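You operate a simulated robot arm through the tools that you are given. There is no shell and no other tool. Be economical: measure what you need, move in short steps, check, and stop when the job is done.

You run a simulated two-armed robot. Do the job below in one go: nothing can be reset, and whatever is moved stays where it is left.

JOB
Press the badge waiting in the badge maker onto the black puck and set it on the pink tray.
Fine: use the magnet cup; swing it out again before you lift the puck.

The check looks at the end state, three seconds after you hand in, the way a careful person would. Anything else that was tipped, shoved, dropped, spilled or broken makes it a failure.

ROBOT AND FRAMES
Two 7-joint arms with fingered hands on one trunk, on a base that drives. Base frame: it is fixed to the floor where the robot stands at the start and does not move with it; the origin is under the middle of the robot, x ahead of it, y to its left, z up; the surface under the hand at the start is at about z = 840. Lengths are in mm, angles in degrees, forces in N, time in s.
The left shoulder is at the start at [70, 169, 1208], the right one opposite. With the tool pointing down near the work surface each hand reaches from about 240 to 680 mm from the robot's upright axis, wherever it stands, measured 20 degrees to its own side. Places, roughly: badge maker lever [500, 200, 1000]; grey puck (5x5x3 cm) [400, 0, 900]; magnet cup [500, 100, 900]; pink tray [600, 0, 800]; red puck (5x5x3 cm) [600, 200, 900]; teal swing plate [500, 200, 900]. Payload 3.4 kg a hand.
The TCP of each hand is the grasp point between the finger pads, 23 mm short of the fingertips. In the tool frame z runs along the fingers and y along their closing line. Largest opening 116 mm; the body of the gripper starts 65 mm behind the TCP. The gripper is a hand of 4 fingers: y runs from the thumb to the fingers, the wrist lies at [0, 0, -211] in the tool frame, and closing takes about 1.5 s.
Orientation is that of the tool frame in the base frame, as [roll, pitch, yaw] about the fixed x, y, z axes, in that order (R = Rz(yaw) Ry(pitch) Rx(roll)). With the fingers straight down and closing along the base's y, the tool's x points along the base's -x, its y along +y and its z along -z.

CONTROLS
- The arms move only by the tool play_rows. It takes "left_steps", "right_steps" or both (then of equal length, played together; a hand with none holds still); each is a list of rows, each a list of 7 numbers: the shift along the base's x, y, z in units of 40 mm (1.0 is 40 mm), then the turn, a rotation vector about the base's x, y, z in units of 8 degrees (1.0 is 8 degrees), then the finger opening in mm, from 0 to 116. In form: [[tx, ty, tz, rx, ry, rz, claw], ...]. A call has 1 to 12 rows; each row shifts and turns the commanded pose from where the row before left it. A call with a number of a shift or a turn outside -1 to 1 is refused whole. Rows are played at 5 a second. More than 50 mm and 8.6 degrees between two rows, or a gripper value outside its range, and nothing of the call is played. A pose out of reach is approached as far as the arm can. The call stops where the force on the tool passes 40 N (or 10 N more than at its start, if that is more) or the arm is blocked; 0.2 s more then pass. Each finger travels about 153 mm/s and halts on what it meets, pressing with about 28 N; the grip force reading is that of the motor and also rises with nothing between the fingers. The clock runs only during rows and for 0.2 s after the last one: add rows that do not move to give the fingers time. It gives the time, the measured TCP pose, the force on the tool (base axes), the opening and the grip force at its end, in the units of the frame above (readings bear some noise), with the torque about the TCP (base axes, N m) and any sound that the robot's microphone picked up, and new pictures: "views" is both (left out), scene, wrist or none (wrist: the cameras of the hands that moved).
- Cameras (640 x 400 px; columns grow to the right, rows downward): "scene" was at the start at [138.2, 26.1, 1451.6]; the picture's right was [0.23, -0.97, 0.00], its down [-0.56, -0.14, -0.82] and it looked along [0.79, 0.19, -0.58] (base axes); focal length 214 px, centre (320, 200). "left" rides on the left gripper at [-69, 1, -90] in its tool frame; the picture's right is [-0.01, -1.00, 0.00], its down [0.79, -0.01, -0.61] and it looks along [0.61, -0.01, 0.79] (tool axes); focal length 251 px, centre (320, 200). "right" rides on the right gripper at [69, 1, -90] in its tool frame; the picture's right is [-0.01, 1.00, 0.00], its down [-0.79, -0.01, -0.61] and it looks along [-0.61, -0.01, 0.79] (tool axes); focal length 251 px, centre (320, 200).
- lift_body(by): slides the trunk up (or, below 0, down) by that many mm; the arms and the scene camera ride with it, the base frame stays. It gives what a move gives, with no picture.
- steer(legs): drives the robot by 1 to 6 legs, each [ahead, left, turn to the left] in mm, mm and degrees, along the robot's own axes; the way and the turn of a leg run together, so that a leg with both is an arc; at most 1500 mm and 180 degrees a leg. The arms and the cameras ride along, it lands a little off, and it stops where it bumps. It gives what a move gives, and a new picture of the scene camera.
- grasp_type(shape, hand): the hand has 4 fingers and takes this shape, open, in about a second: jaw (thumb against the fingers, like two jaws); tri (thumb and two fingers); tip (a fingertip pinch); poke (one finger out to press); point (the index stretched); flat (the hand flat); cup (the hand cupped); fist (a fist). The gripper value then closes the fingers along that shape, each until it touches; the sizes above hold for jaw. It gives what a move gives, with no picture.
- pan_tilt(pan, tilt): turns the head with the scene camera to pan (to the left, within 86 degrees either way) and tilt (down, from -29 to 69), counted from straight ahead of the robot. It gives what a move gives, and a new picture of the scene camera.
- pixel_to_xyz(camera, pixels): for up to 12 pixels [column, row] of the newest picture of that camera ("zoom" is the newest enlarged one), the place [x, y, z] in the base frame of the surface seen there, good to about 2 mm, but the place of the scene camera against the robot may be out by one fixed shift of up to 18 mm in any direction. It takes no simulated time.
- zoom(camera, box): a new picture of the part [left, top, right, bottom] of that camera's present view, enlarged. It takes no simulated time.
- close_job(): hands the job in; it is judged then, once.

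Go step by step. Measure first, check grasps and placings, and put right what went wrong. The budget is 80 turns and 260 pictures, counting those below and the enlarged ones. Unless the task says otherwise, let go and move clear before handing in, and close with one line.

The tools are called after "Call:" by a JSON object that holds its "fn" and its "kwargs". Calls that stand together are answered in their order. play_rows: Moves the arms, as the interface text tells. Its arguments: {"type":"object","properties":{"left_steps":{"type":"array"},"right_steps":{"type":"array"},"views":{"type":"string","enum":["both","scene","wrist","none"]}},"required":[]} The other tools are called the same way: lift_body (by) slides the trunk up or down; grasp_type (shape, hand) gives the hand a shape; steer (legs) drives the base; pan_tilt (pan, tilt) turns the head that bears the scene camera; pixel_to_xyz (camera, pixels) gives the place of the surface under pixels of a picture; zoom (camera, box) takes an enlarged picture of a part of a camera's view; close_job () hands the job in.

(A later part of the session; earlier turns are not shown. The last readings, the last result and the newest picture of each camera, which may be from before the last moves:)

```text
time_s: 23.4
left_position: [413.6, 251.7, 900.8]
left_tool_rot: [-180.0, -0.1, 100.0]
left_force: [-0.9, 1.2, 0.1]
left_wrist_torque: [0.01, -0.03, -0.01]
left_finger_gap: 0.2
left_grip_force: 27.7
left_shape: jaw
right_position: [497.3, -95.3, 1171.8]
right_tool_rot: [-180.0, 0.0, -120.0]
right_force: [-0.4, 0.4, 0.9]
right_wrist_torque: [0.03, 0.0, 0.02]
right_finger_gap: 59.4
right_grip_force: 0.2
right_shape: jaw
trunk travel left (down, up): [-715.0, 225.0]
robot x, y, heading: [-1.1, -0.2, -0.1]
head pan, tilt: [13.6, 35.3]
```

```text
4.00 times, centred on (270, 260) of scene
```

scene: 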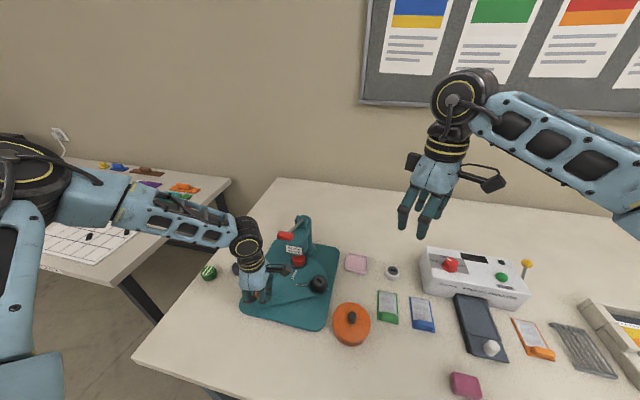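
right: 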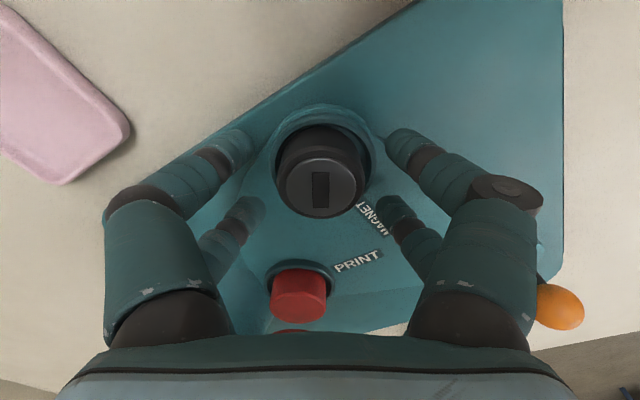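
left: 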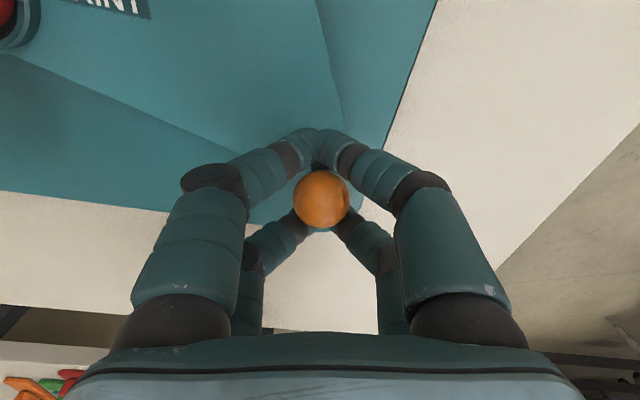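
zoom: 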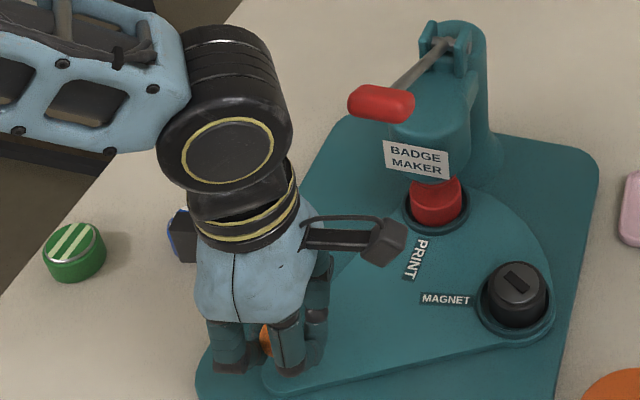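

The ball is caged by the four fingers. I'll try the first 22° of the arc counter-clockwise about (486,193) and see whether the plate follows freely.

Call:
{"fn": "play_rows", "kwargs": {"left_steps": [[-0.178, -0.248, 0, 0, 0, 0, 0], [-0.145, -0.272, 0, 0, 0, 0, 0], [-0.108, -0.285, 0, 0, 0, 0, 0], [0, 0, 0, 0, 0, 0, 0]]}}

Call:
{"fn": "zoom", "kwargs": {"camera": "scene", "box": [220, 220, 350, 330]}}

```text
time_s: 24.4
left_position: [397.0, 219.7, 901.1]
left_tool_rot: [179.9, 0.0, 100.0]
left_force: [-0.2, 0.0, -0.3]
left_wrist_torque: [0.01, -0.02, -0.01]
left_finger_gap: 0.0
left_grip_force: 28.1
left_shape: jaw
right_position: [497.3, -95.6, 1170.0]
right_tool_rot: [180.0, 0.0, -120.0]
right_force: [0.5, 0.7, 0.3]
right_wrist_torque: [0.0, 0.01, -0.01]
right_finger_gap: 59.2
right_grip_force: 0.0
right_shape: jaw
trunk travel left (down, up): [-715.0, 225.0]
robot x, y, heading: [-1.4, -0.7, -0.1]
head pan, tilt: [13.6, 35.3]
```

scene: 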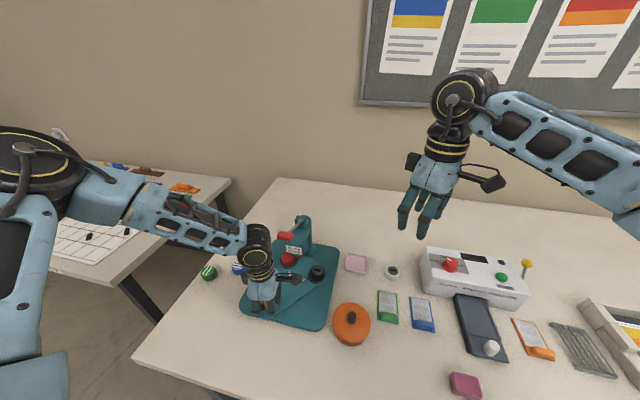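
left: 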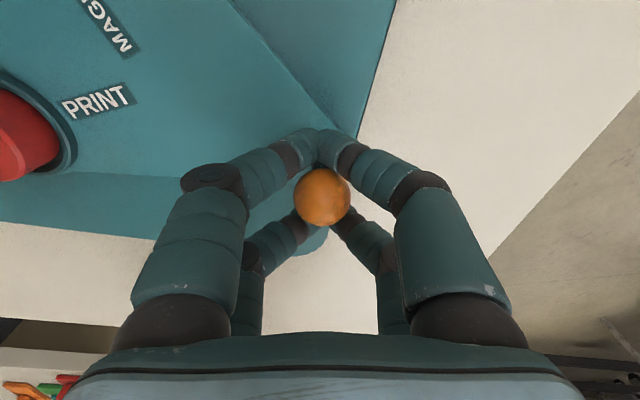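

```text
3.64 times, centred on (285, 275) of scene
```

zoom: 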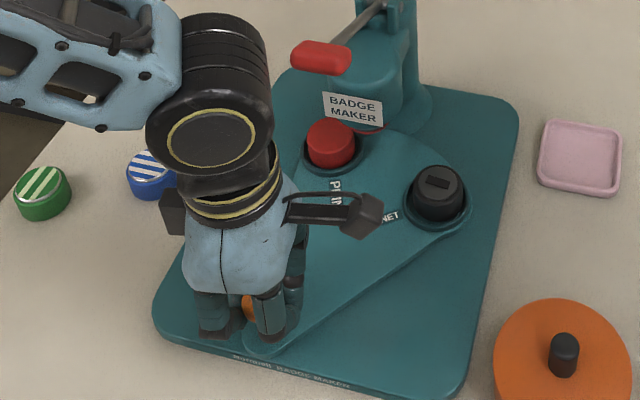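

The plate turns freely with the knob around the assumed pivot. I'll continue the arc to 75°.

Call:
{"fn": "play_rows", "kwargs": {"left_steps": [[-0.07, -0.3, 0, 0, 0, 0, 0], [-0.031, -0.305, 0, 0, 0, 0, 0], [0.01, -0.306, 0, 0, 0, 0, 0], [0.049, -0.304, 0, 0, 0, 0, 0], [0.09, -0.2925, 0, 0, 0, 0, 0], [0.1275, -0.28, 0, 0, 0, 0, 0], [0.16, -0.26, 0, 0, 0, 0, 0], [0, 0, 0, 0, 0, 0, 0]]}}

Call:
{"fn": "zoom", "kwargs": {"camera": "scene", "box": [220, 200, 350, 330]}}

```text
time_s: 26.2
left_position: [410.0, 142.1, 903.3]
left_tool_rot: [179.9, 0.1, 100.1]
left_force: [0.8, -0.8, -2.7]
left_wrist_torque: [-0.01, -0.01, 0.01]
left_finger_gap: 0.0
left_grip_force: 27.9
left_shape: jaw
left hand out of reach, approached as far as the arm can: row 7
right_position: [498.0, -95.0, 1171.0]
right_tool_rot: [179.9, -0.1, -120.0]
right_force: [0.2, -0.4, 1.3]
right_wrist_torque: [-0.01, 0.0, -0.01]
right_finger_gap: 59.5
right_grip_force: 0.1
right_shape: jaw
trunk travel left (down, up): [-715.0, 225.0]
robot x, y, heading: [-1.6, -1.6, 0.2]
head pan, tilt: [13.6, 35.3]
```

scene: 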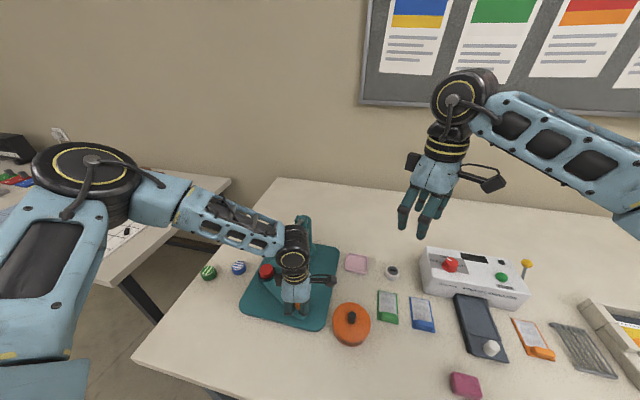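
left: 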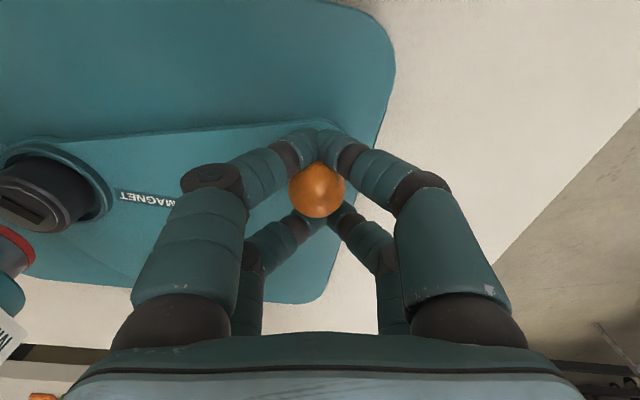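

```text
3.08 times, centred on (285, 265) of scene
```

zoom: 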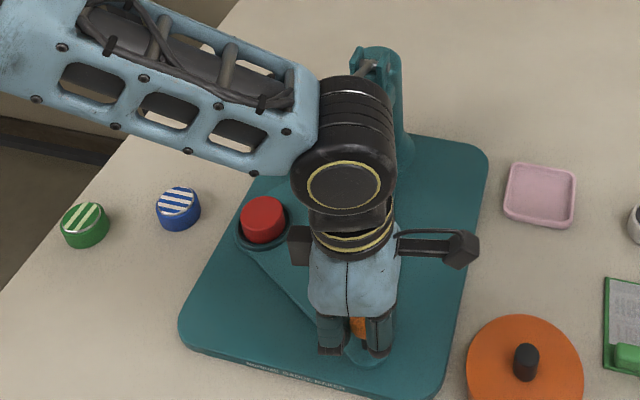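

The last bit was out of reach with this wrist yaw, and the forearm passes close to the lever. I'll check the forearm's height near the lever before continuing.

Call:
{"fn": "pixel_to_xyz", "kwargs": {"camera": "scene", "pixels": [[225, 225], [250, 235], [270, 235], [285, 240], [295, 225], [305, 222], [266, 272], [304, 307]]}}

Call:
{"fn": "zoom", "kwargs": {"camera": "scene", "box": [260, 200, 330, 260]}}

Call:
{"fn": "zoom", "kwargs": {"camera": "left", "box": [0, 100, 160, 360]}}

```text
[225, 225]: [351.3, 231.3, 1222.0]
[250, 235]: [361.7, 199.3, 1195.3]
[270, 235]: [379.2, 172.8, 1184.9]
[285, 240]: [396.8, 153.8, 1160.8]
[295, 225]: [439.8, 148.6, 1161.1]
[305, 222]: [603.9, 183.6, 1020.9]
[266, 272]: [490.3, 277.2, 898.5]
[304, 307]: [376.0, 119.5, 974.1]
```

```text
6.67 times, centred on (295, 230) of scene
```

zoom: 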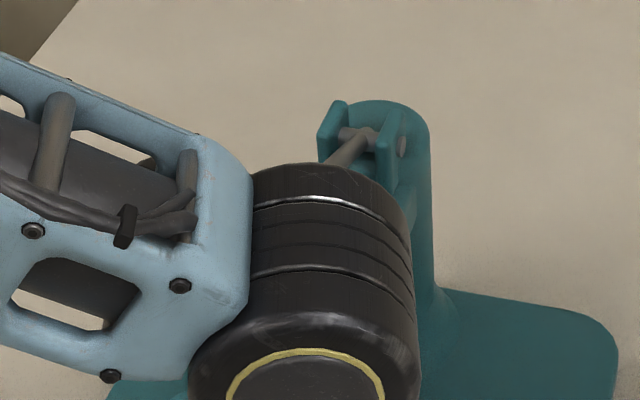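

```text
1.54 times, centred on (80, 230) of left
```

zoom: 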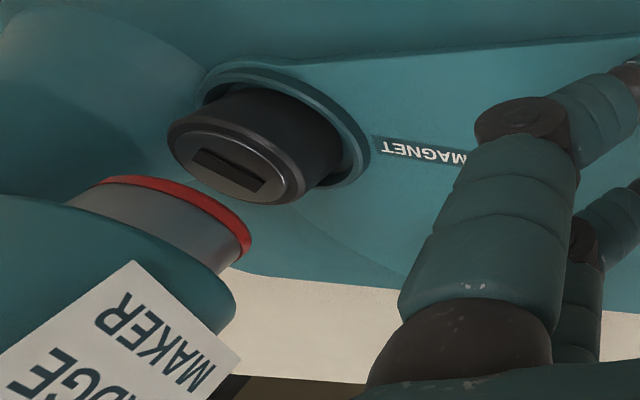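

The forearm lies in front of the lever (x<440), so it's clear, and the puck is about 15° short of the die. I'll loosen the fingers slightly and rotate the hand +40° about the ball to regain reach.

Call:
{"fn": "play_rows", "kwargs": {"left_steps": [[0, 0, 0, 0, 0, 0, 14], [0, 0, -0.05, 0, 0, 0.9, 14], [0, 0, 0, 0, 0, 0.9, 14], [0, 0, 0, 0, 0, 0.9, 14], [0, 0, 0, 0, 0, 0.9, 14], [0, 0, 0, 0, 0, 0.9, 14], [0, 0, 0, 0, 0, 0, 14]]}}

```text
time_s: 27.8
left_position: [407.4, 142.5, 902.7]
left_tool_rot: [180.0, 0.1, 136.1]
left_force: [-0.2, -0.2, 0.1]
left_wrist_torque: [-0.05, 0.0, -0.01]
left_finger_gap: 14.0
left_grip_force: 0.0
left_shape: jaw
right_position: [498.5, -96.2, 1170.7]
right_tool_rot: [-180.0, 0.0, -120.0]
right_force: [-0.5, -0.4, 0.3]
right_wrist_torque: [0.05, 0.01, 0.01]
right_finger_gap: 59.5
right_grip_force: 0.1
right_shape: jaw
trunk travel left (down, up): [-715.0, 225.0]
robot x, y, heading: [-2.0, -0.8, 0.0]
head pan, tilt: [13.6, 35.3]
```

scene: 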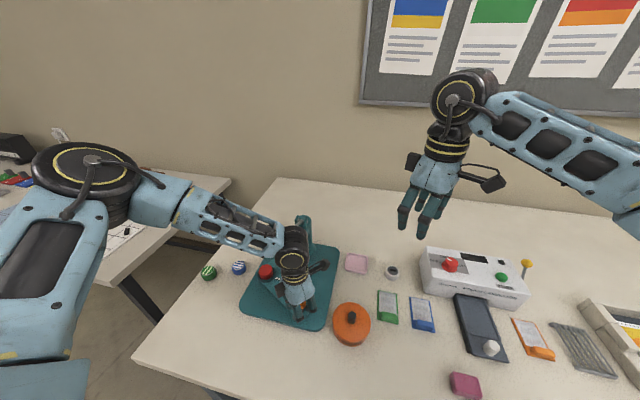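
left: 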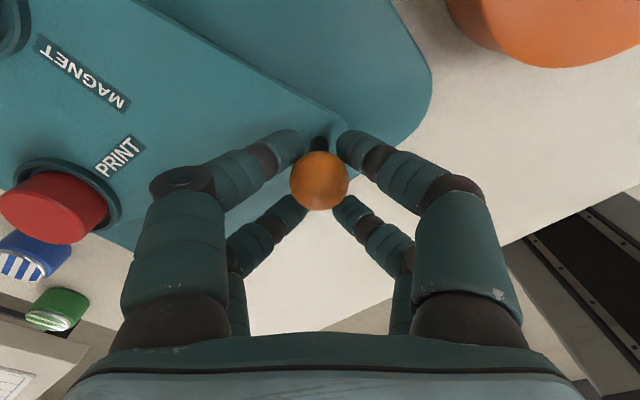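

The arm posture hardly changed, but I'll try the remaining arc from here with the loose cage.

Call:
{"fn": "play_rows", "kwargs": {"left_steps": [[0.1, -0.15, 0, 0, 0, 0.5, 14], [0.16, -0.2, 0, 0, 0, 0.5, 14], [0.195, -0.2, 0, 0, 0, 0.5, 14], [0, 0, 0, 0, 0, 0, 14]]}}

```text
time_s: 28.8
left_position: [416.9, 138.7, 915.7]
left_tool_rot: [180.0, 0.1, 148.0]
left_force: [-1.2, 0.1, 1.1]
left_wrist_torque: [-0.01, -0.01, -0.04]
left_finger_gap: 14.0
left_grip_force: 0.0
left_shape: jaw
left hand out of reach, approached as far as the arm can: row 1, 2, 3
right_position: [497.8, -97.0, 1171.3]
right_tool_rot: [180.0, -0.1, -120.1]
right_force: [-0.6, 0.3, 0.3]
right_wrist_torque: [0.04, 0.0, -0.03]
right_finger_gap: 59.5
right_grip_force: 0.1
right_shape: jaw
trunk travel left (down, up): [-715.0, 225.0]
robot x, y, heading: [2.8, -0.4, -0.2]
head pan, tilt: [13.6, 35.3]
```

scene: 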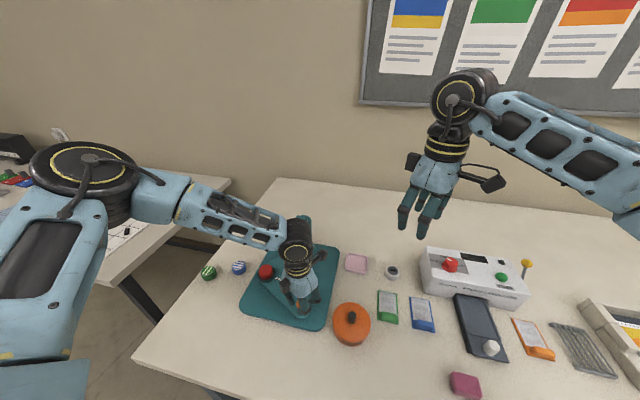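
left: 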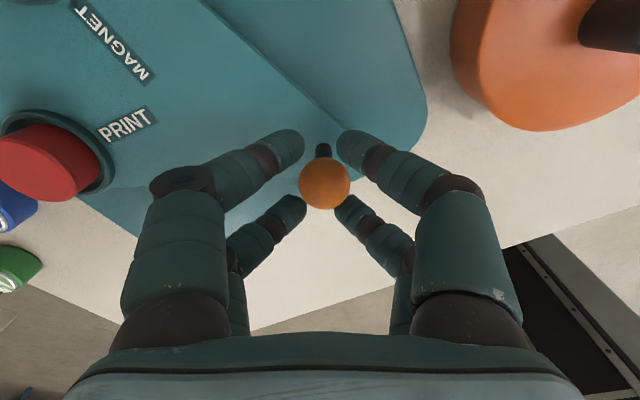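

The left arm can't reach farther right here. I'll release the knob, raise and retract the left hand to the left, and finish the swing with the right hand.

Call:
{"fn": "play_rows", "kwargs": {"left_steps": [[0, 0, 0, 0, 0, 0, 40], [0, 0, 0.3, 0, 0, 0, 55], [-0.1, 0, 0.7, 0, 0, 0, 55], [-0.2, 0, 0.9, 0, 0, 0, 55], [-0.2, 0, 0.9, 0, 0, 0, 55], [-0.2, 0.3, 0.9, 0, 0, -0.5, 55], [0, 0.9, 0.5, 0, 0, -0.5, 55], [0, 0.9, 0.5, 0, 0, 0, 55], [0, 1, 0.4, 0, 0, 0, 55], [0, 1, 0.4, 0, 0, 0, 55], [0, 1, 0, 0, 0, 0, 55], [0, 0, 0, 0, 0, 0, 55]], "views": "scene"}}

Call:
{"fn": "zoom", "kwargs": {"camera": "scene", "box": [220, 200, 380, 340]}}

```text
time_s: 31.4
left_position: [389.7, 343.1, 1134.7]
left_tool_rot: [180.0, 0.0, 139.9]
left_force: [0.2, 0.4, 0.1]
left_wrist_torque: [-0.02, -0.06, -0.03]
left_finger_gap: 54.6
left_grip_force: 0.0
left_shape: jaw
right_position: [498.8, -97.2, 1170.9]
right_tool_rot: [179.8, 0.1, -120.0]
right_force: [-0.3, 0.1, -0.8]
right_wrist_torque: [0.04, 0.0, 0.03]
right_finger_gap: 59.6
right_grip_force: 0.1
right_shape: jaw
trunk travel left (down, up): [-715.0, 225.0]
robot x, y, heading: [-0.5, -2.9, -0.1]
head pan, tilt: [13.6, 35.3]
```

scene: 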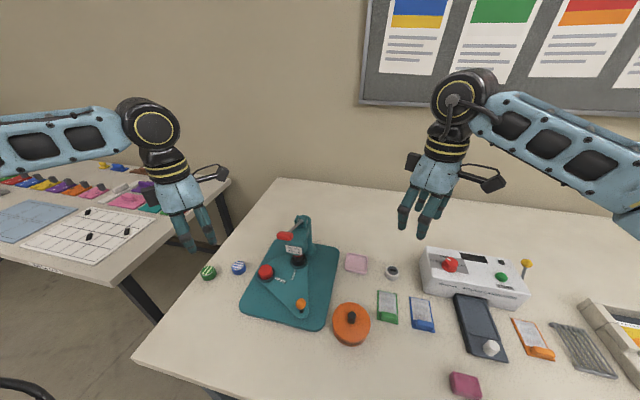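

```text
2.86 times, centred on (300, 270) of scene
```

zoom: 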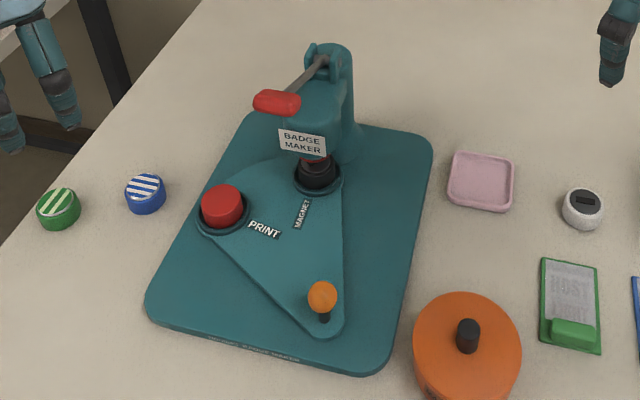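

The plate is nearly home with the black puck under the die. I'll measure how far the knob and cup still have to go.

Call:
{"fn": "pixel_to_xyz", "kwargs": {"camera": "scene", "pixels": [[300, 303], [301, 300], [301, 306], [266, 268], [299, 264], [297, 257], [299, 252]]}}

Call:
{"fn": "zoom", "kwargs": {"camera": "scene", "box": [275, 225, 335, 285]}}

```text
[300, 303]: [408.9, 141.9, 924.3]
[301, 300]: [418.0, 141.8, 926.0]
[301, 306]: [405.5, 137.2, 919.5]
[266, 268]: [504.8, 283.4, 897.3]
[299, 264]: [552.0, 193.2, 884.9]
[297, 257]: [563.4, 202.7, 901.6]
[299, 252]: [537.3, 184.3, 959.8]
```

```text
6.67 times, centred on (305, 255) of scene
```

zoom: 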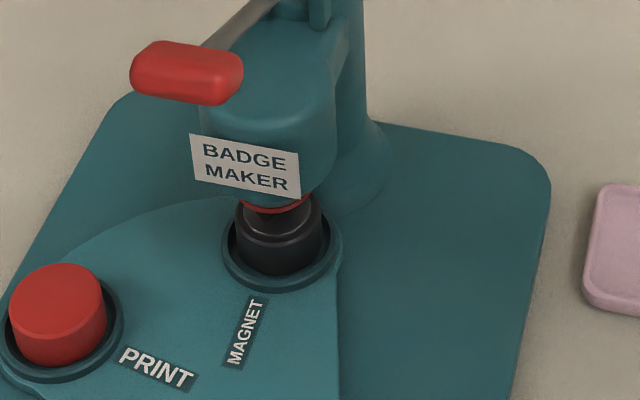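

The knob is at about (414,138), ~13° short. The right hand goes above it (yaw 60) to finish the swing.

Call:
{"fn": "play_rows", "kwargs": {"right_steps": [[-0.215, 0.59, -0.43, 0, 0, 0, 60], [-0.215, 0.59, -0.43, 0, 0, 0, 60], [-0.215, 0.59, -0.43, 0, 0, 0, 60], [-0.215, 0.59, -0.43, 0, 0, 0, 60], [-0.215, 0.59, -0.43, 0, 0, 0, 60], [-0.215, 0.59, -0.43, 0, 0, 0, 60], [-0.215, 0.59, -0.43, 0, 0, 0, 60], [-0.215, 0.59, -0.43, 0, 0, 0, 60], [-0.215, 0.59, -0.43, 0, 0, 0, 60], [-0.215, 0.59, -0.43, 0, 0, 0, 60], [0, 0, 0, 0, 0, 0, 60]]}}

```text
time_s: 33.8
left_position: [390.8, 341.0, 1134.6]
left_tool_rot: [180.0, 0.0, 139.9]
left_force: [-0.3, -0.5, -0.4]
left_wrist_torque: [-0.01, 0.01, 0.0]
left_finger_gap: 54.4
left_grip_force: 0.0
left_shape: jaw
right_position: [411.9, 139.3, 998.2]
right_tool_rot: [180.0, 0.2, -119.9]
right_force: [-0.1, -0.2, 0.2]
right_wrist_torque: [0.01, -0.02, -0.01]
right_finger_gap: 59.6
right_grip_force: 0.0
right_shape: jaw
trunk travel left (down, up): [-715.0, 225.0]
robot x, y, heading: [-2.1, 4.4, 0.1]
head pan, tilt: [13.6, 35.3]
```

scene: 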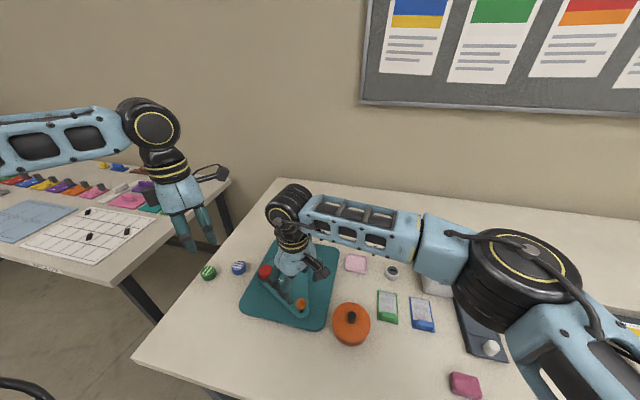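
right: 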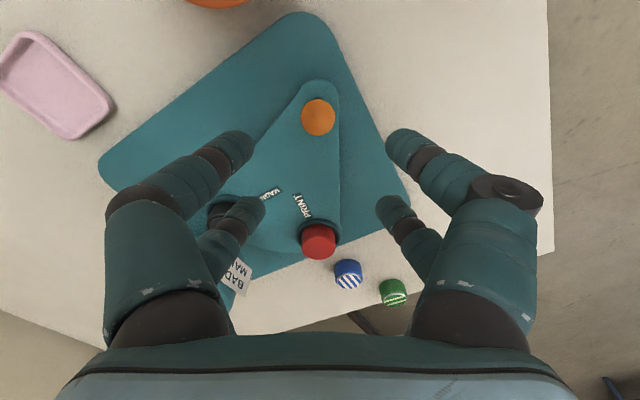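

Call:
{"fn": "pixel_to_xyz", "kwargs": {"camera": "right", "pixels": [[318, 117], [302, 117], [334, 117], [318, 133]]}}

Call:
{"fn": "pixel_to_xyz", "kwargs": {"camera": "scene", "pixels": [[310, 210], [340, 220], [380, 228], [290, 200], [280, 225]]}}

```text
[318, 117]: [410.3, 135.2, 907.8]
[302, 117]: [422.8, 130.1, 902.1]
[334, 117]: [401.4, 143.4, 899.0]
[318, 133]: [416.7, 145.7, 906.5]
```

```text
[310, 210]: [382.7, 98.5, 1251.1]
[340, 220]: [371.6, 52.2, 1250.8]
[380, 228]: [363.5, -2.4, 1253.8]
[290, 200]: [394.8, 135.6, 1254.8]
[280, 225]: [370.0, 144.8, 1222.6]
```

Ball centre ≈ (412.5,138.5,900). Descend, close the cage, and arc the remaining ~14°.

Call:
{"fn": "play_rows", "kwargs": {"right_steps": [[0, 0, -0.6, 0, 0, 0, 60], [0, 0, -0.6, 0, 0, 0, 60], [0, 0, -0.6, 0, 0, 0, 60], [0, 0, -0.63, 0, 0, 0, 55], [0, 0, 0, 0, 0, 0, 35], [0, 0, 0, 0, 0, 0, 10], [0, 0, 0, 0, 0, 0, 2], [0, 0, 0, 0, 0, 0, 2], [0.11, -0.14, 0, 0, 0, 0, 2], [0.125, -0.135, 0, 0, 0, 0, 2], [0.14, -0.125, 0, 0, 0, 0, 2], [0, 0, 0, 0, 0, 0, 2]]}}

Call:
{"fn": "zoom", "kwargs": {"camera": "scene", "box": [220, 200, 380, 340]}}

```text
time_s: 36.4
left_position: [387.8, 348.6, 1133.6]
left_tool_rot: [-180.0, 0.3, 140.2]
left_force: [0.4, -1.1, -0.2]
left_wrist_torque: [0.04, -0.02, -0.01]
left_finger_gap: 54.5
left_grip_force: 0.1
left_shape: jaw
right_position: [423.8, 129.9, 902.8]
right_tool_rot: [-179.9, -0.1, -119.7]
right_force: [-9.8, 24.0, -0.8]
right_wrist_torque: [0.08, 0.05, -0.08]
right_finger_gap: 0.1
right_grip_force: 28.1
right_shape: jaw
trunk travel left (down, up): [-715.0, 225.0]
robot x, y, heading: [0.0, -2.2, 0.6]
head pan, tilt: [13.6, 35.3]
```

scene: 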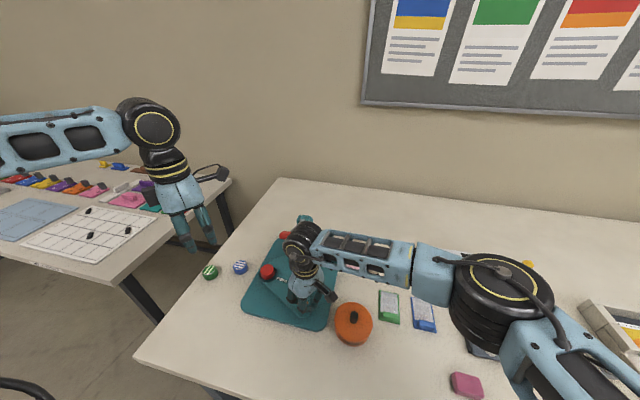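
right: 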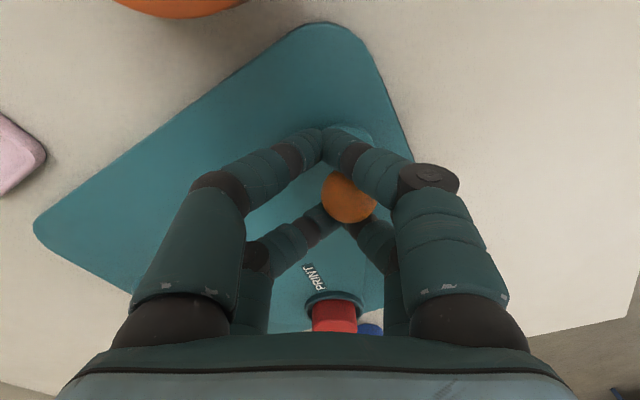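

```text
2.86 times, centred on (300, 270) of scene
```

zoom: 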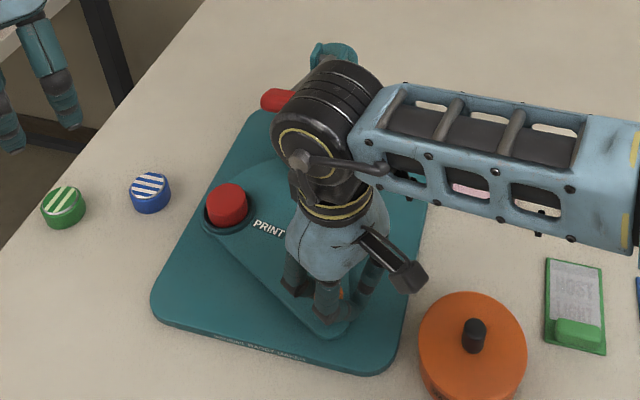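

The plate hit resistance (24 N) — likely its end stop. I'll open the fingers to relieve the force, raise the right hand, and inspect.

Call:
{"fn": "play_rows", "kwargs": {"right_steps": [[-0.1, 0.1, 0, 0, 0, 0, 10], [0, 0, 0, 0, 0, 0, 40], [0, 0, 0, 0, 0, 0, 60], [0, 0, 0.6, 0, 0, 0, 60], [0, 0, 0.9, 0, 0, 0, 60], [0, 0, 0.9, 0, 0, 0, 60], [-0.2, 0, 0.5, 0, 0, 0, 60], [0, 0, 0, 0, 0, 0, 60]]}}

Call:
{"fn": "pixel_to_xyz", "kwargs": {"camera": "right", "pixels": [[318, 117]]}}

```text
time_s: 38.2
left_position: [391.2, 342.1, 1134.3]
left_tool_rot: [-180.0, -0.1, 140.0]
left_force: [0.1, 0.8, 1.1]
left_wrist_torque: [0.05, 0.01, -0.01]
left_finger_gap: 54.5
left_grip_force: 0.0
left_shape: jaw
right_position: [413.6, 127.6, 1018.8]
right_tool_rot: [-180.0, 0.0, -120.0]
right_force: [-0.3, -0.6, -0.7]
right_wrist_torque: [-0.03, 0.0, -0.04]
right_finger_gap: 59.7
right_grip_force: 0.1
right_shape: jaw
trunk travel left (down, up): [-715.0, 225.0]
robot x, y, heading: [-0.5, 1.1, -0.1]
head pan, tilt: [13.6, 35.3]
```

scene: 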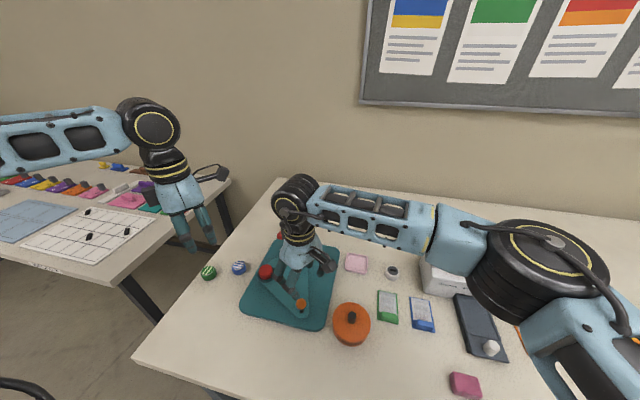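
right: 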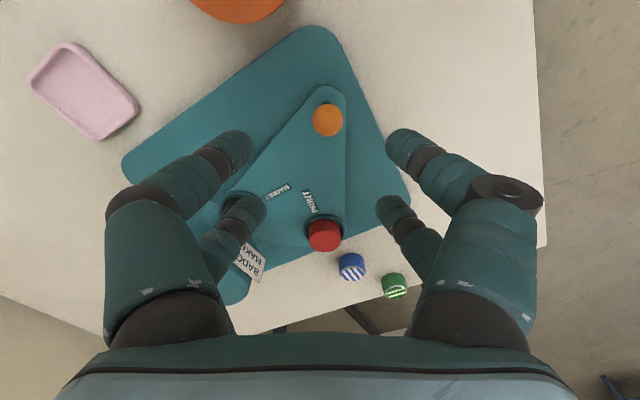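

```text
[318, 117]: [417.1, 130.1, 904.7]
```

Call:
{"fn": "pixel_to_xyz", "kwargs": {"camera": "right", "pixels": [[328, 118], [314, 119], [343, 119], [240, 205], [325, 240], [280, 191]]}}

Call:
{"fn": "zoom", "kwargs": {"camera": "right", "box": [200, 80, 360, 300]}}

Call:
{"fn": "zoom", "kwargs": {"camera": "scene", "box": [220, 200, 380, 340]}}

```text
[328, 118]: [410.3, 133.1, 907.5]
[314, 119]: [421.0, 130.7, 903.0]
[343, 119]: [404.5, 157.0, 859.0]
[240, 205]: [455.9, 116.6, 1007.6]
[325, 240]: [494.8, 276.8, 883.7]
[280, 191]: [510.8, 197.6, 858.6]
```

```text
1.82 times, centred on (280, 190) of right
```

zoom: 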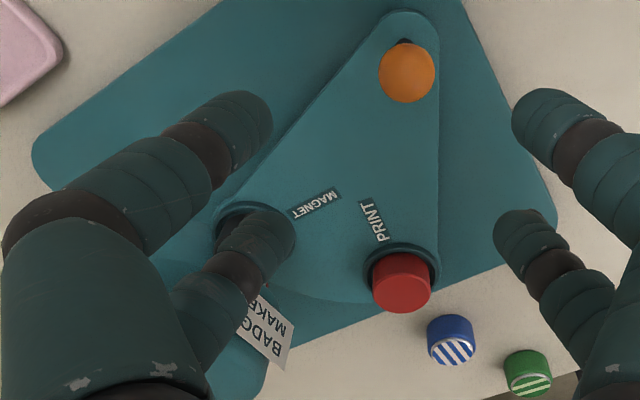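

```text
2.86 times, centred on (300, 270) of scene
```

zoom: 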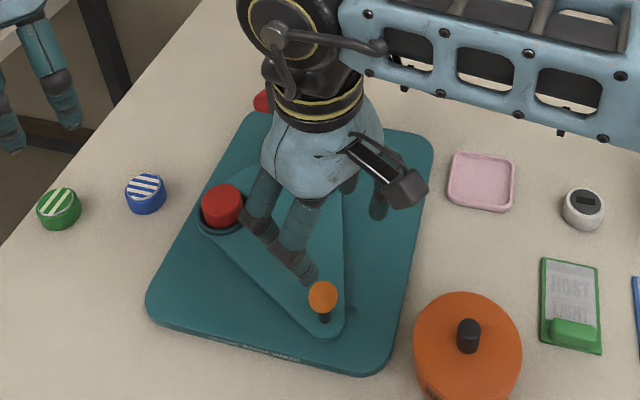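

The ball hasn't moved from where the left hand left it, and the MAGNET cup now sits exactly where the PRINT cup was, so the plate is at its end stop and the machine hasn't shifted. Next, raise the right hand, close it, and bring it above the lever handle.

Call:
{"fn": "play_rows", "kwargs": {"right_steps": [[0, 0, 0.8, 0, 0, 0, 40], [0, 0, 0.8, 0, 0, 0, 20], [0, 0, 0.8, 0, 0, 0, 0], [0, 0, 0.8, 0, 0, 0, 0], [0.5, 0.4, 0, 0, 0, 0, 0], [0.5, 0.4, 0, 0, 0, 0, 0], [0.5, 0.4, 0, 0, 0, 0, 0], [0.45, 0.45, 0, 0, 0, 0, 0], [0, 0, 0, 0, 0, 0, 0]]}}

Call:
{"fn": "zoom", "kwargs": {"camera": "scene", "box": [240, 170, 360, 290]}}

```text
time_s: 40.2
left_position: [390.2, 341.9, 1135.0]
left_tool_rot: [-180.0, -0.1, 140.1]
left_force: [-1.5, 0.5, -0.7]
left_wrist_torque: [-0.02, -0.04, 0.02]
left_finger_gap: 54.6
left_grip_force: 0.0
left_shape: jaw
right_position: [448.4, 153.8, 1146.8]
right_tool_rot: [-180.0, 0.0, -120.0]
right_force: [0.6, -0.7, -0.4]
right_wrist_torque: [-0.01, -0.05, -0.02]
right_finger_gap: 0.2
right_grip_force: 27.9
right_shape: jaw
right hand out of reach, approached as far as the arm can: row 6, 7, 8
trunk travel left (down, up): [-715.0, 225.0]
robot x, y, heading: [-1.0, -1.3, 0.1]
head pan, tilt: [13.6, 35.3]
```

scene: 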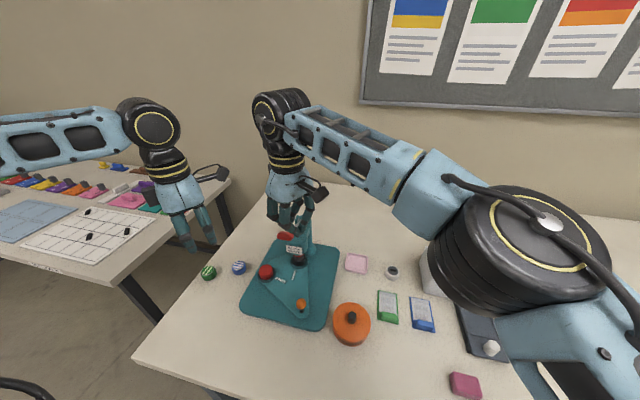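
right: 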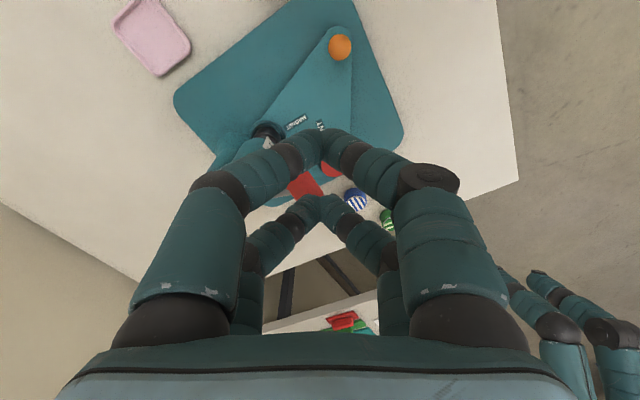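

```text
3.33 times, centred on (300, 230) of scene
```

zoom: 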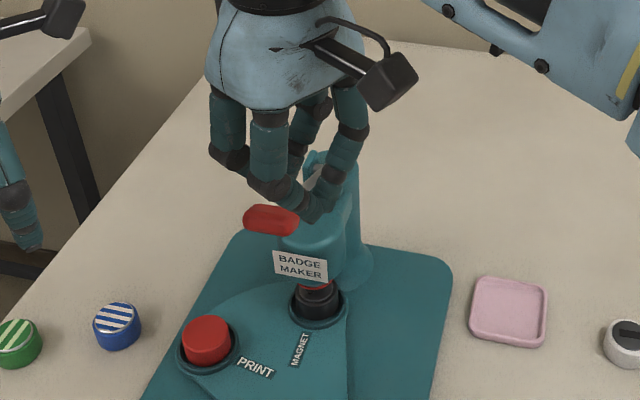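

The right arm can't reach the lever. I'll park it on the right and bring the closed left hand over the lever handle instead.

Call:
{"fn": "play_rows", "kwargs": {"right_steps": [[0, -0.9, 0, 0, 0, 0, 0], [0, -0.9, 0, 0, 0, 0, 0], [0, -0.9, 0, 0, 0, 0, 0], [0.2, -0.9, 0, 0, 0, 0, 0], [0.2, -0.9, 0, 0, 0, 0, 0], [0.2, -0.9, 0, 0, 0, 0, 40], [0, 0, 0, 0, 0, 0, 60], [0, 0, 0, 0, 0, 0, 60], [0, 0, 0, 0, 0, 0, 60], [0, 0, 0, 0, 0, 0, 60], [0, 0, 0, 0, 0, 0, 60]], "left_steps": [[0, 0, 0, 0, 0, 0, 50], [0, 0, 0, 0, 0, 0, 30], [0, 0, 0, 0, 0, 0, 0], [0, 0, 0, 0, 0, 0, 0], [0.41, -0.61, 0, 0, 0, -0.6, 0], [0.41, -0.61, 0, 0, 0, -0.6, 0], [0.41, -0.61, 0, 0, 0, -0.6, 0], [0.41, -0.61, 0, 0, 0, -0.6, 0], [0.41, -0.61, 0, 0, 0, -0.6, 0], [0.41, -0.65, 0, 0, 0, -0.6, 0], [0, 0, 0, 0, 0, 0, 0]]}}

Call:
{"fn": "zoom", "kwargs": {"camera": "scene", "box": [240, 170, 360, 290]}}

```text
time_s: 42.6
left_position: [487.5, 194.5, 1133.9]
left_tool_rot: [-179.9, 0.3, 111.3]
left_force: [-0.7, 0.3, -0.3]
left_wrist_torque: [-0.02, -0.02, 0.02]
left_finger_gap: 0.0
left_grip_force: 27.8
left_shape: jaw
right_position: [471.8, -60.5, 1146.9]
right_tool_rot: [180.0, 0.0, -120.0]
right_force: [0.3, 0.4, 0.7]
right_wrist_torque: [-0.02, -0.02, -0.02]
right_finger_gap: 59.2
right_grip_force: 0.1
right_shape: jaw
trunk travel left (down, up): [-715.0, 225.0]
robot x, y, heading: [0.6, -0.4, -0.1]
head pan, tilt: [13.6, 35.3]
```

scene: 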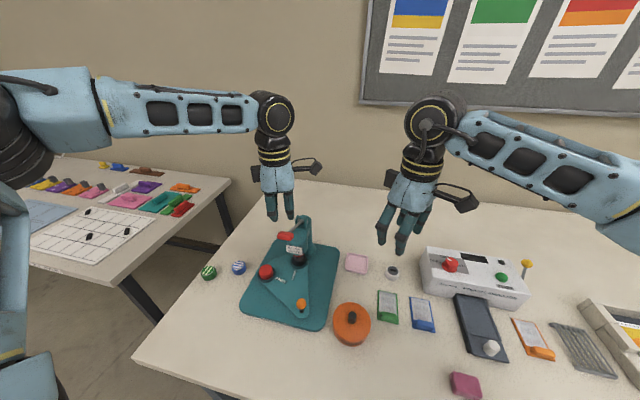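
right: 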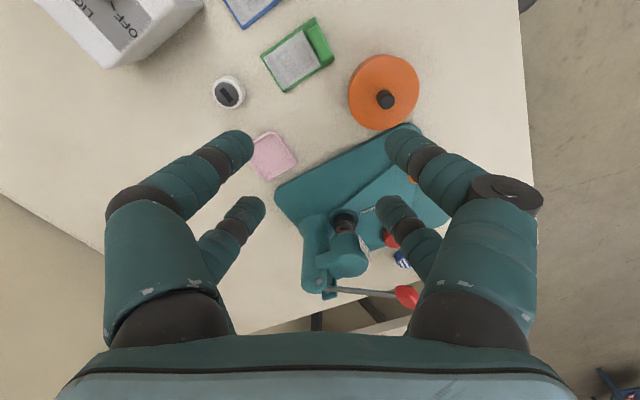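
left: 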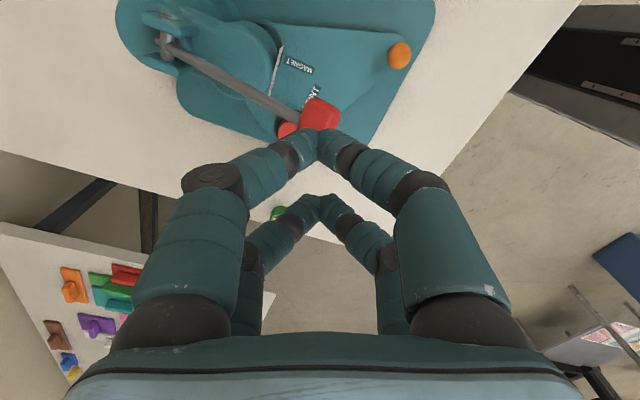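

```text
3.33 times, centred on (300, 230) of scene
```

zoom: 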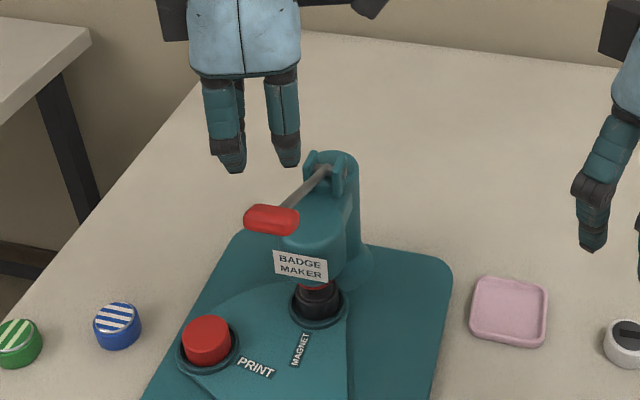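

The left hand is above the lever; I'll measure handle and lever pivot from its camera.

Call:
{"fn": "pixel_to_xyz", "kwargs": {"camera": "left", "pixels": [[320, 115], [305, 112], [337, 115], [320, 100], [318, 127], [270, 100], [220, 72], [185, 52], [165, 40], [125, 28]]}}

Call:
{"fn": "zoom", "kwargs": {"camera": "left", "box": [110, 0, 350, 150]}}

```text
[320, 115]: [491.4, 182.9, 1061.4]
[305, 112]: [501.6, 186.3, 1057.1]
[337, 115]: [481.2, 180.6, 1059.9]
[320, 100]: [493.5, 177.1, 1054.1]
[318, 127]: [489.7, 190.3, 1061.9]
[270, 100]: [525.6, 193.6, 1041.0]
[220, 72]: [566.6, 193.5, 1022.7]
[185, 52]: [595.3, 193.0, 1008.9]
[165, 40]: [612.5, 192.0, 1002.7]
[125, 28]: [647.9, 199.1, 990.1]
```

```text
2.67 times, centred on (230, 75) of left
```

zoom: 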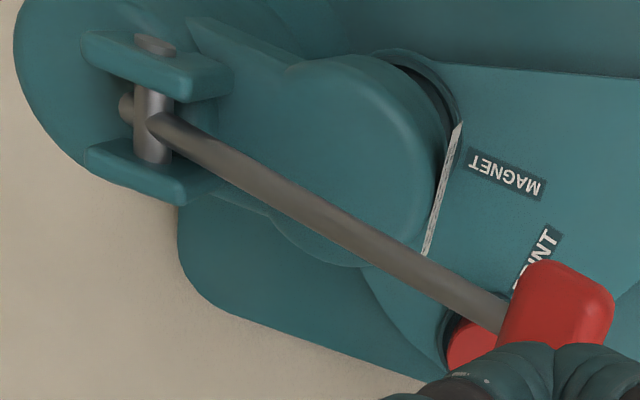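

Lever pivot is about (612,192.5,997) with the handle raised ~24° at (491,194,1051). I'll press down on the handle in small steps.

Call:
{"fn": "play_rows", "kwargs": {"left_steps": [[0, 0, -0.55, 0, 0, 0, 0], [0, 0, -0.5, 0, 0, 0, 0], [0, 0, -0.25, 0, 0, 0, 0], [-0.05, 0, -0.25, 0, 0, 0, 0], [-0.05, 0, -0.25, 0, 0, 0, 0], [-0.02, 0, -0.25, 0, 0, 0, 0], [-0.02, 0, -0.25, 0, 0, 0, 0]]}}

Call:
{"fn": "zoom", "kwargs": {"camera": "scene", "box": [240, 190, 360, 290]}}

```text
time_s: 44.2
left_position: [478.6, 193.8, 1043.9]
left_tool_rot: [179.9, -0.1, 111.1]
left_force: [-10.3, 2.4, 3.1]
left_wrist_torque: [0.07, 0.24, 0.05]
left_finger_gap: 0.1
left_grip_force: 27.5
left_shape: jaw
right_position: [470.2, -61.0, 1148.4]
right_tool_rot: [-179.9, 0.0, -119.9]
right_force: [-0.4, -0.5, 0.2]
right_wrist_torque: [-0.01, 0.03, 0.02]
right_finger_gap: 59.2
right_grip_force: 0.0
right_shape: jaw
trunk travel left (down, up): [-715.0, 225.0]
robot x, y, heading: [2.4, 0.3, 0.0]
head pan, tilt: [13.6, 35.3]
```

scene: 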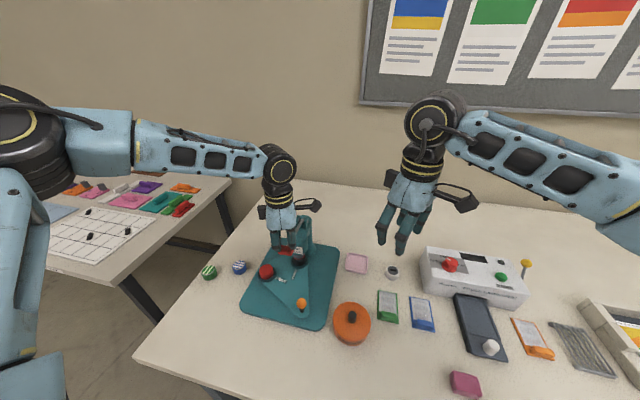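
left: 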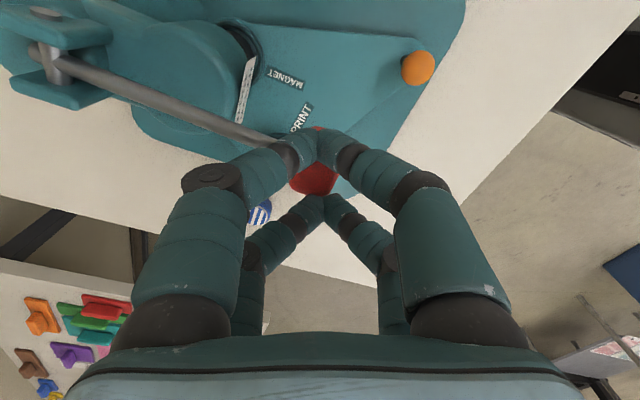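

```text
4.00 times, centred on (300, 240) of scene
```

zoom: 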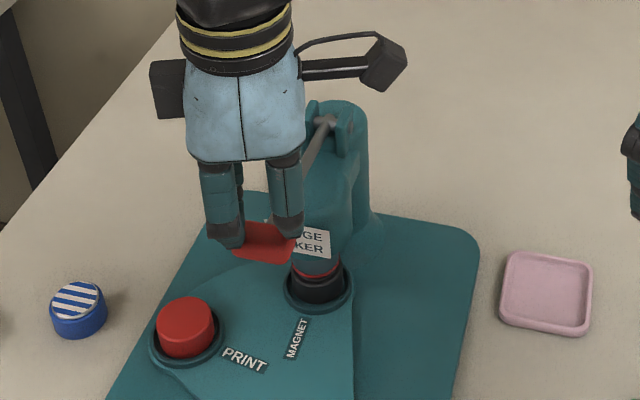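

The lever is coming down and the die's red ring is approaching the puck. I'll keep pressing, following the handle's arc slightly back toward the pivot.

Call:
{"fn": "play_rows", "kwargs": {"left_steps": [[0.05, 0, -0.2, 0, 0, 0, 0], [0.02, 0, -0.2, 0, 0, 0, 0], [0.02, 0, -0.2, 0, 0, 0, 0], [0.02, 0, -0.2, 0, 0, 0, 0], [0.02, 0, -0.2, 0, 0, 0, 0], [0.02, 0, -0.2, 0, 0, 0, 0]]}}

Call:
{"fn": "zoom", "kwargs": {"camera": "scene", "box": [240, 200, 360, 300]}}

```text
time_s: 45.6
left_position: [486.0, 191.1, 1004.4]
left_tool_rot: [179.1, 0.7, 111.3]
left_force: [-11.8, -1.3, 34.3]
left_wrist_torque: [-0.31, 0.35, -0.09]
left_finger_gap: 0.0
left_grip_force: 28.1
left_shape: jaw
right_position: [467.0, -62.7, 1150.8]
right_tool_rot: [-179.8, 0.1, -119.9]
right_force: [-0.2, -0.5, 0.6]
right_wrist_torque: [-0.04, 0.0, 0.01]
right_finger_gap: 59.6
right_grip_force: 0.0
right_shape: jaw
trunk travel left (down, up): [-715.0, 225.0]
robot x, y, heading: [-1.3, -1.3, 0.0]
head pan, tilt: [13.6, 35.3]
stopped in row 6 (left hand): the force on the tool passed its limit at 48 N (the readings are from after the stop); the commanded pose is now the measured one
```

scene: 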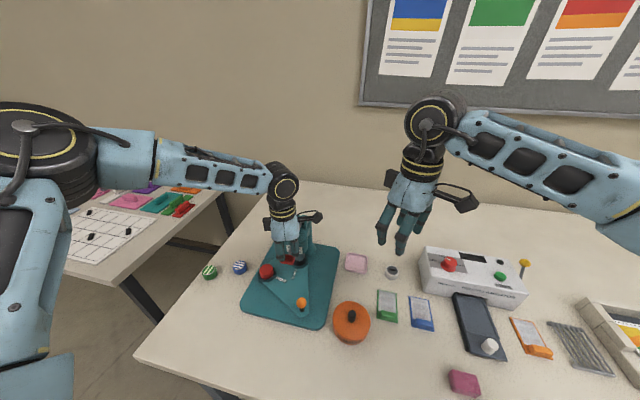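
left: 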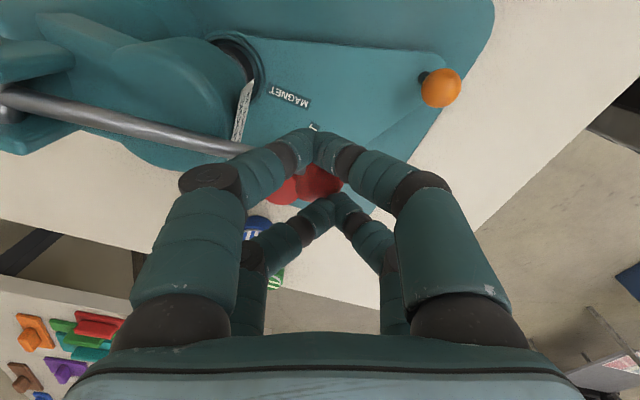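

```text
4.00 times, centred on (300, 250) of scene
```

zoom: 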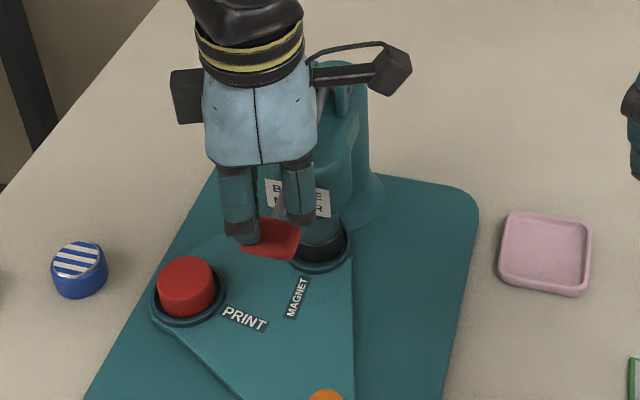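

Force rose to 48 N with the die down on the puck, though no sound was noted. I'll press once more and hold briefly to be sure it has bottomed.

Call:
{"fn": "play_rows", "kwargs": {"left_steps": [[0.02, 0, -0.08, 0, 0, 0, 0], [0, 0, -0.06, 0, 0, 0, 0], [0, 0, -0.06, 0, 0, 0, 0], [0, 0, 0, 0, 0, 0, 0], [0, 0, 0, 0, 0, 0, 0]], "views": "scene"}}

Call:
{"fn": "zoom", "kwargs": {"camera": "scene", "box": [270, 220, 340, 290]}}

```text
time_s: 46.0
left_position: [486.6, 190.4, 1005.7]
left_tool_rot: [178.9, 0.8, 111.3]
left_force: [-16.0, -1.5, 36.3]
left_wrist_torque: [-0.24, 0.52, -0.1]
left_finger_gap: 0.2
left_grip_force: 27.8
left_shape: jaw
right_position: [465.9, -62.6, 1149.6]
right_tool_rot: [-179.8, 0.4, -119.9]
right_force: [-1.0, 0.9, 0.0]
right_wrist_torque: [-0.03, 0.01, 0.03]
right_finger_gap: 59.5
right_grip_force: 0.1
right_shape: jaw
trunk travel left (down, up): [-715.0, 225.0]
robot x, y, heading: [-1.5, 2.2, -0.2]
head pan, tilt: [13.6, 35.3]
stopped in row 1 (left hand): the force on the tool passed its limit at 50 N (the readings are from after the stop); the commanded pose is now the measured one
```

scene: 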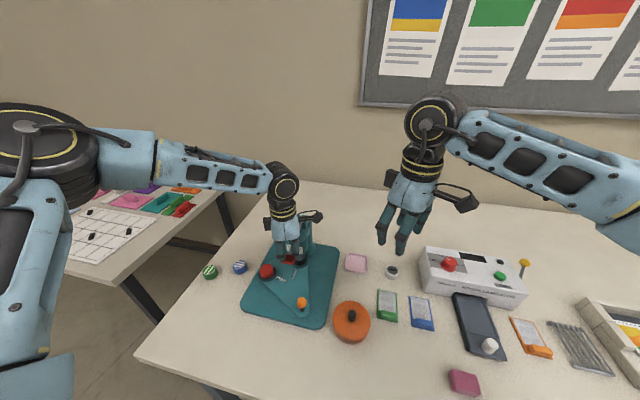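

```text
5.71 times, centred on (305, 255) of scene
```

zoom: 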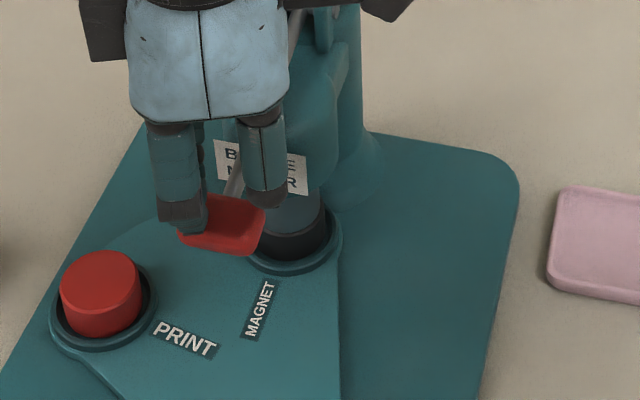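

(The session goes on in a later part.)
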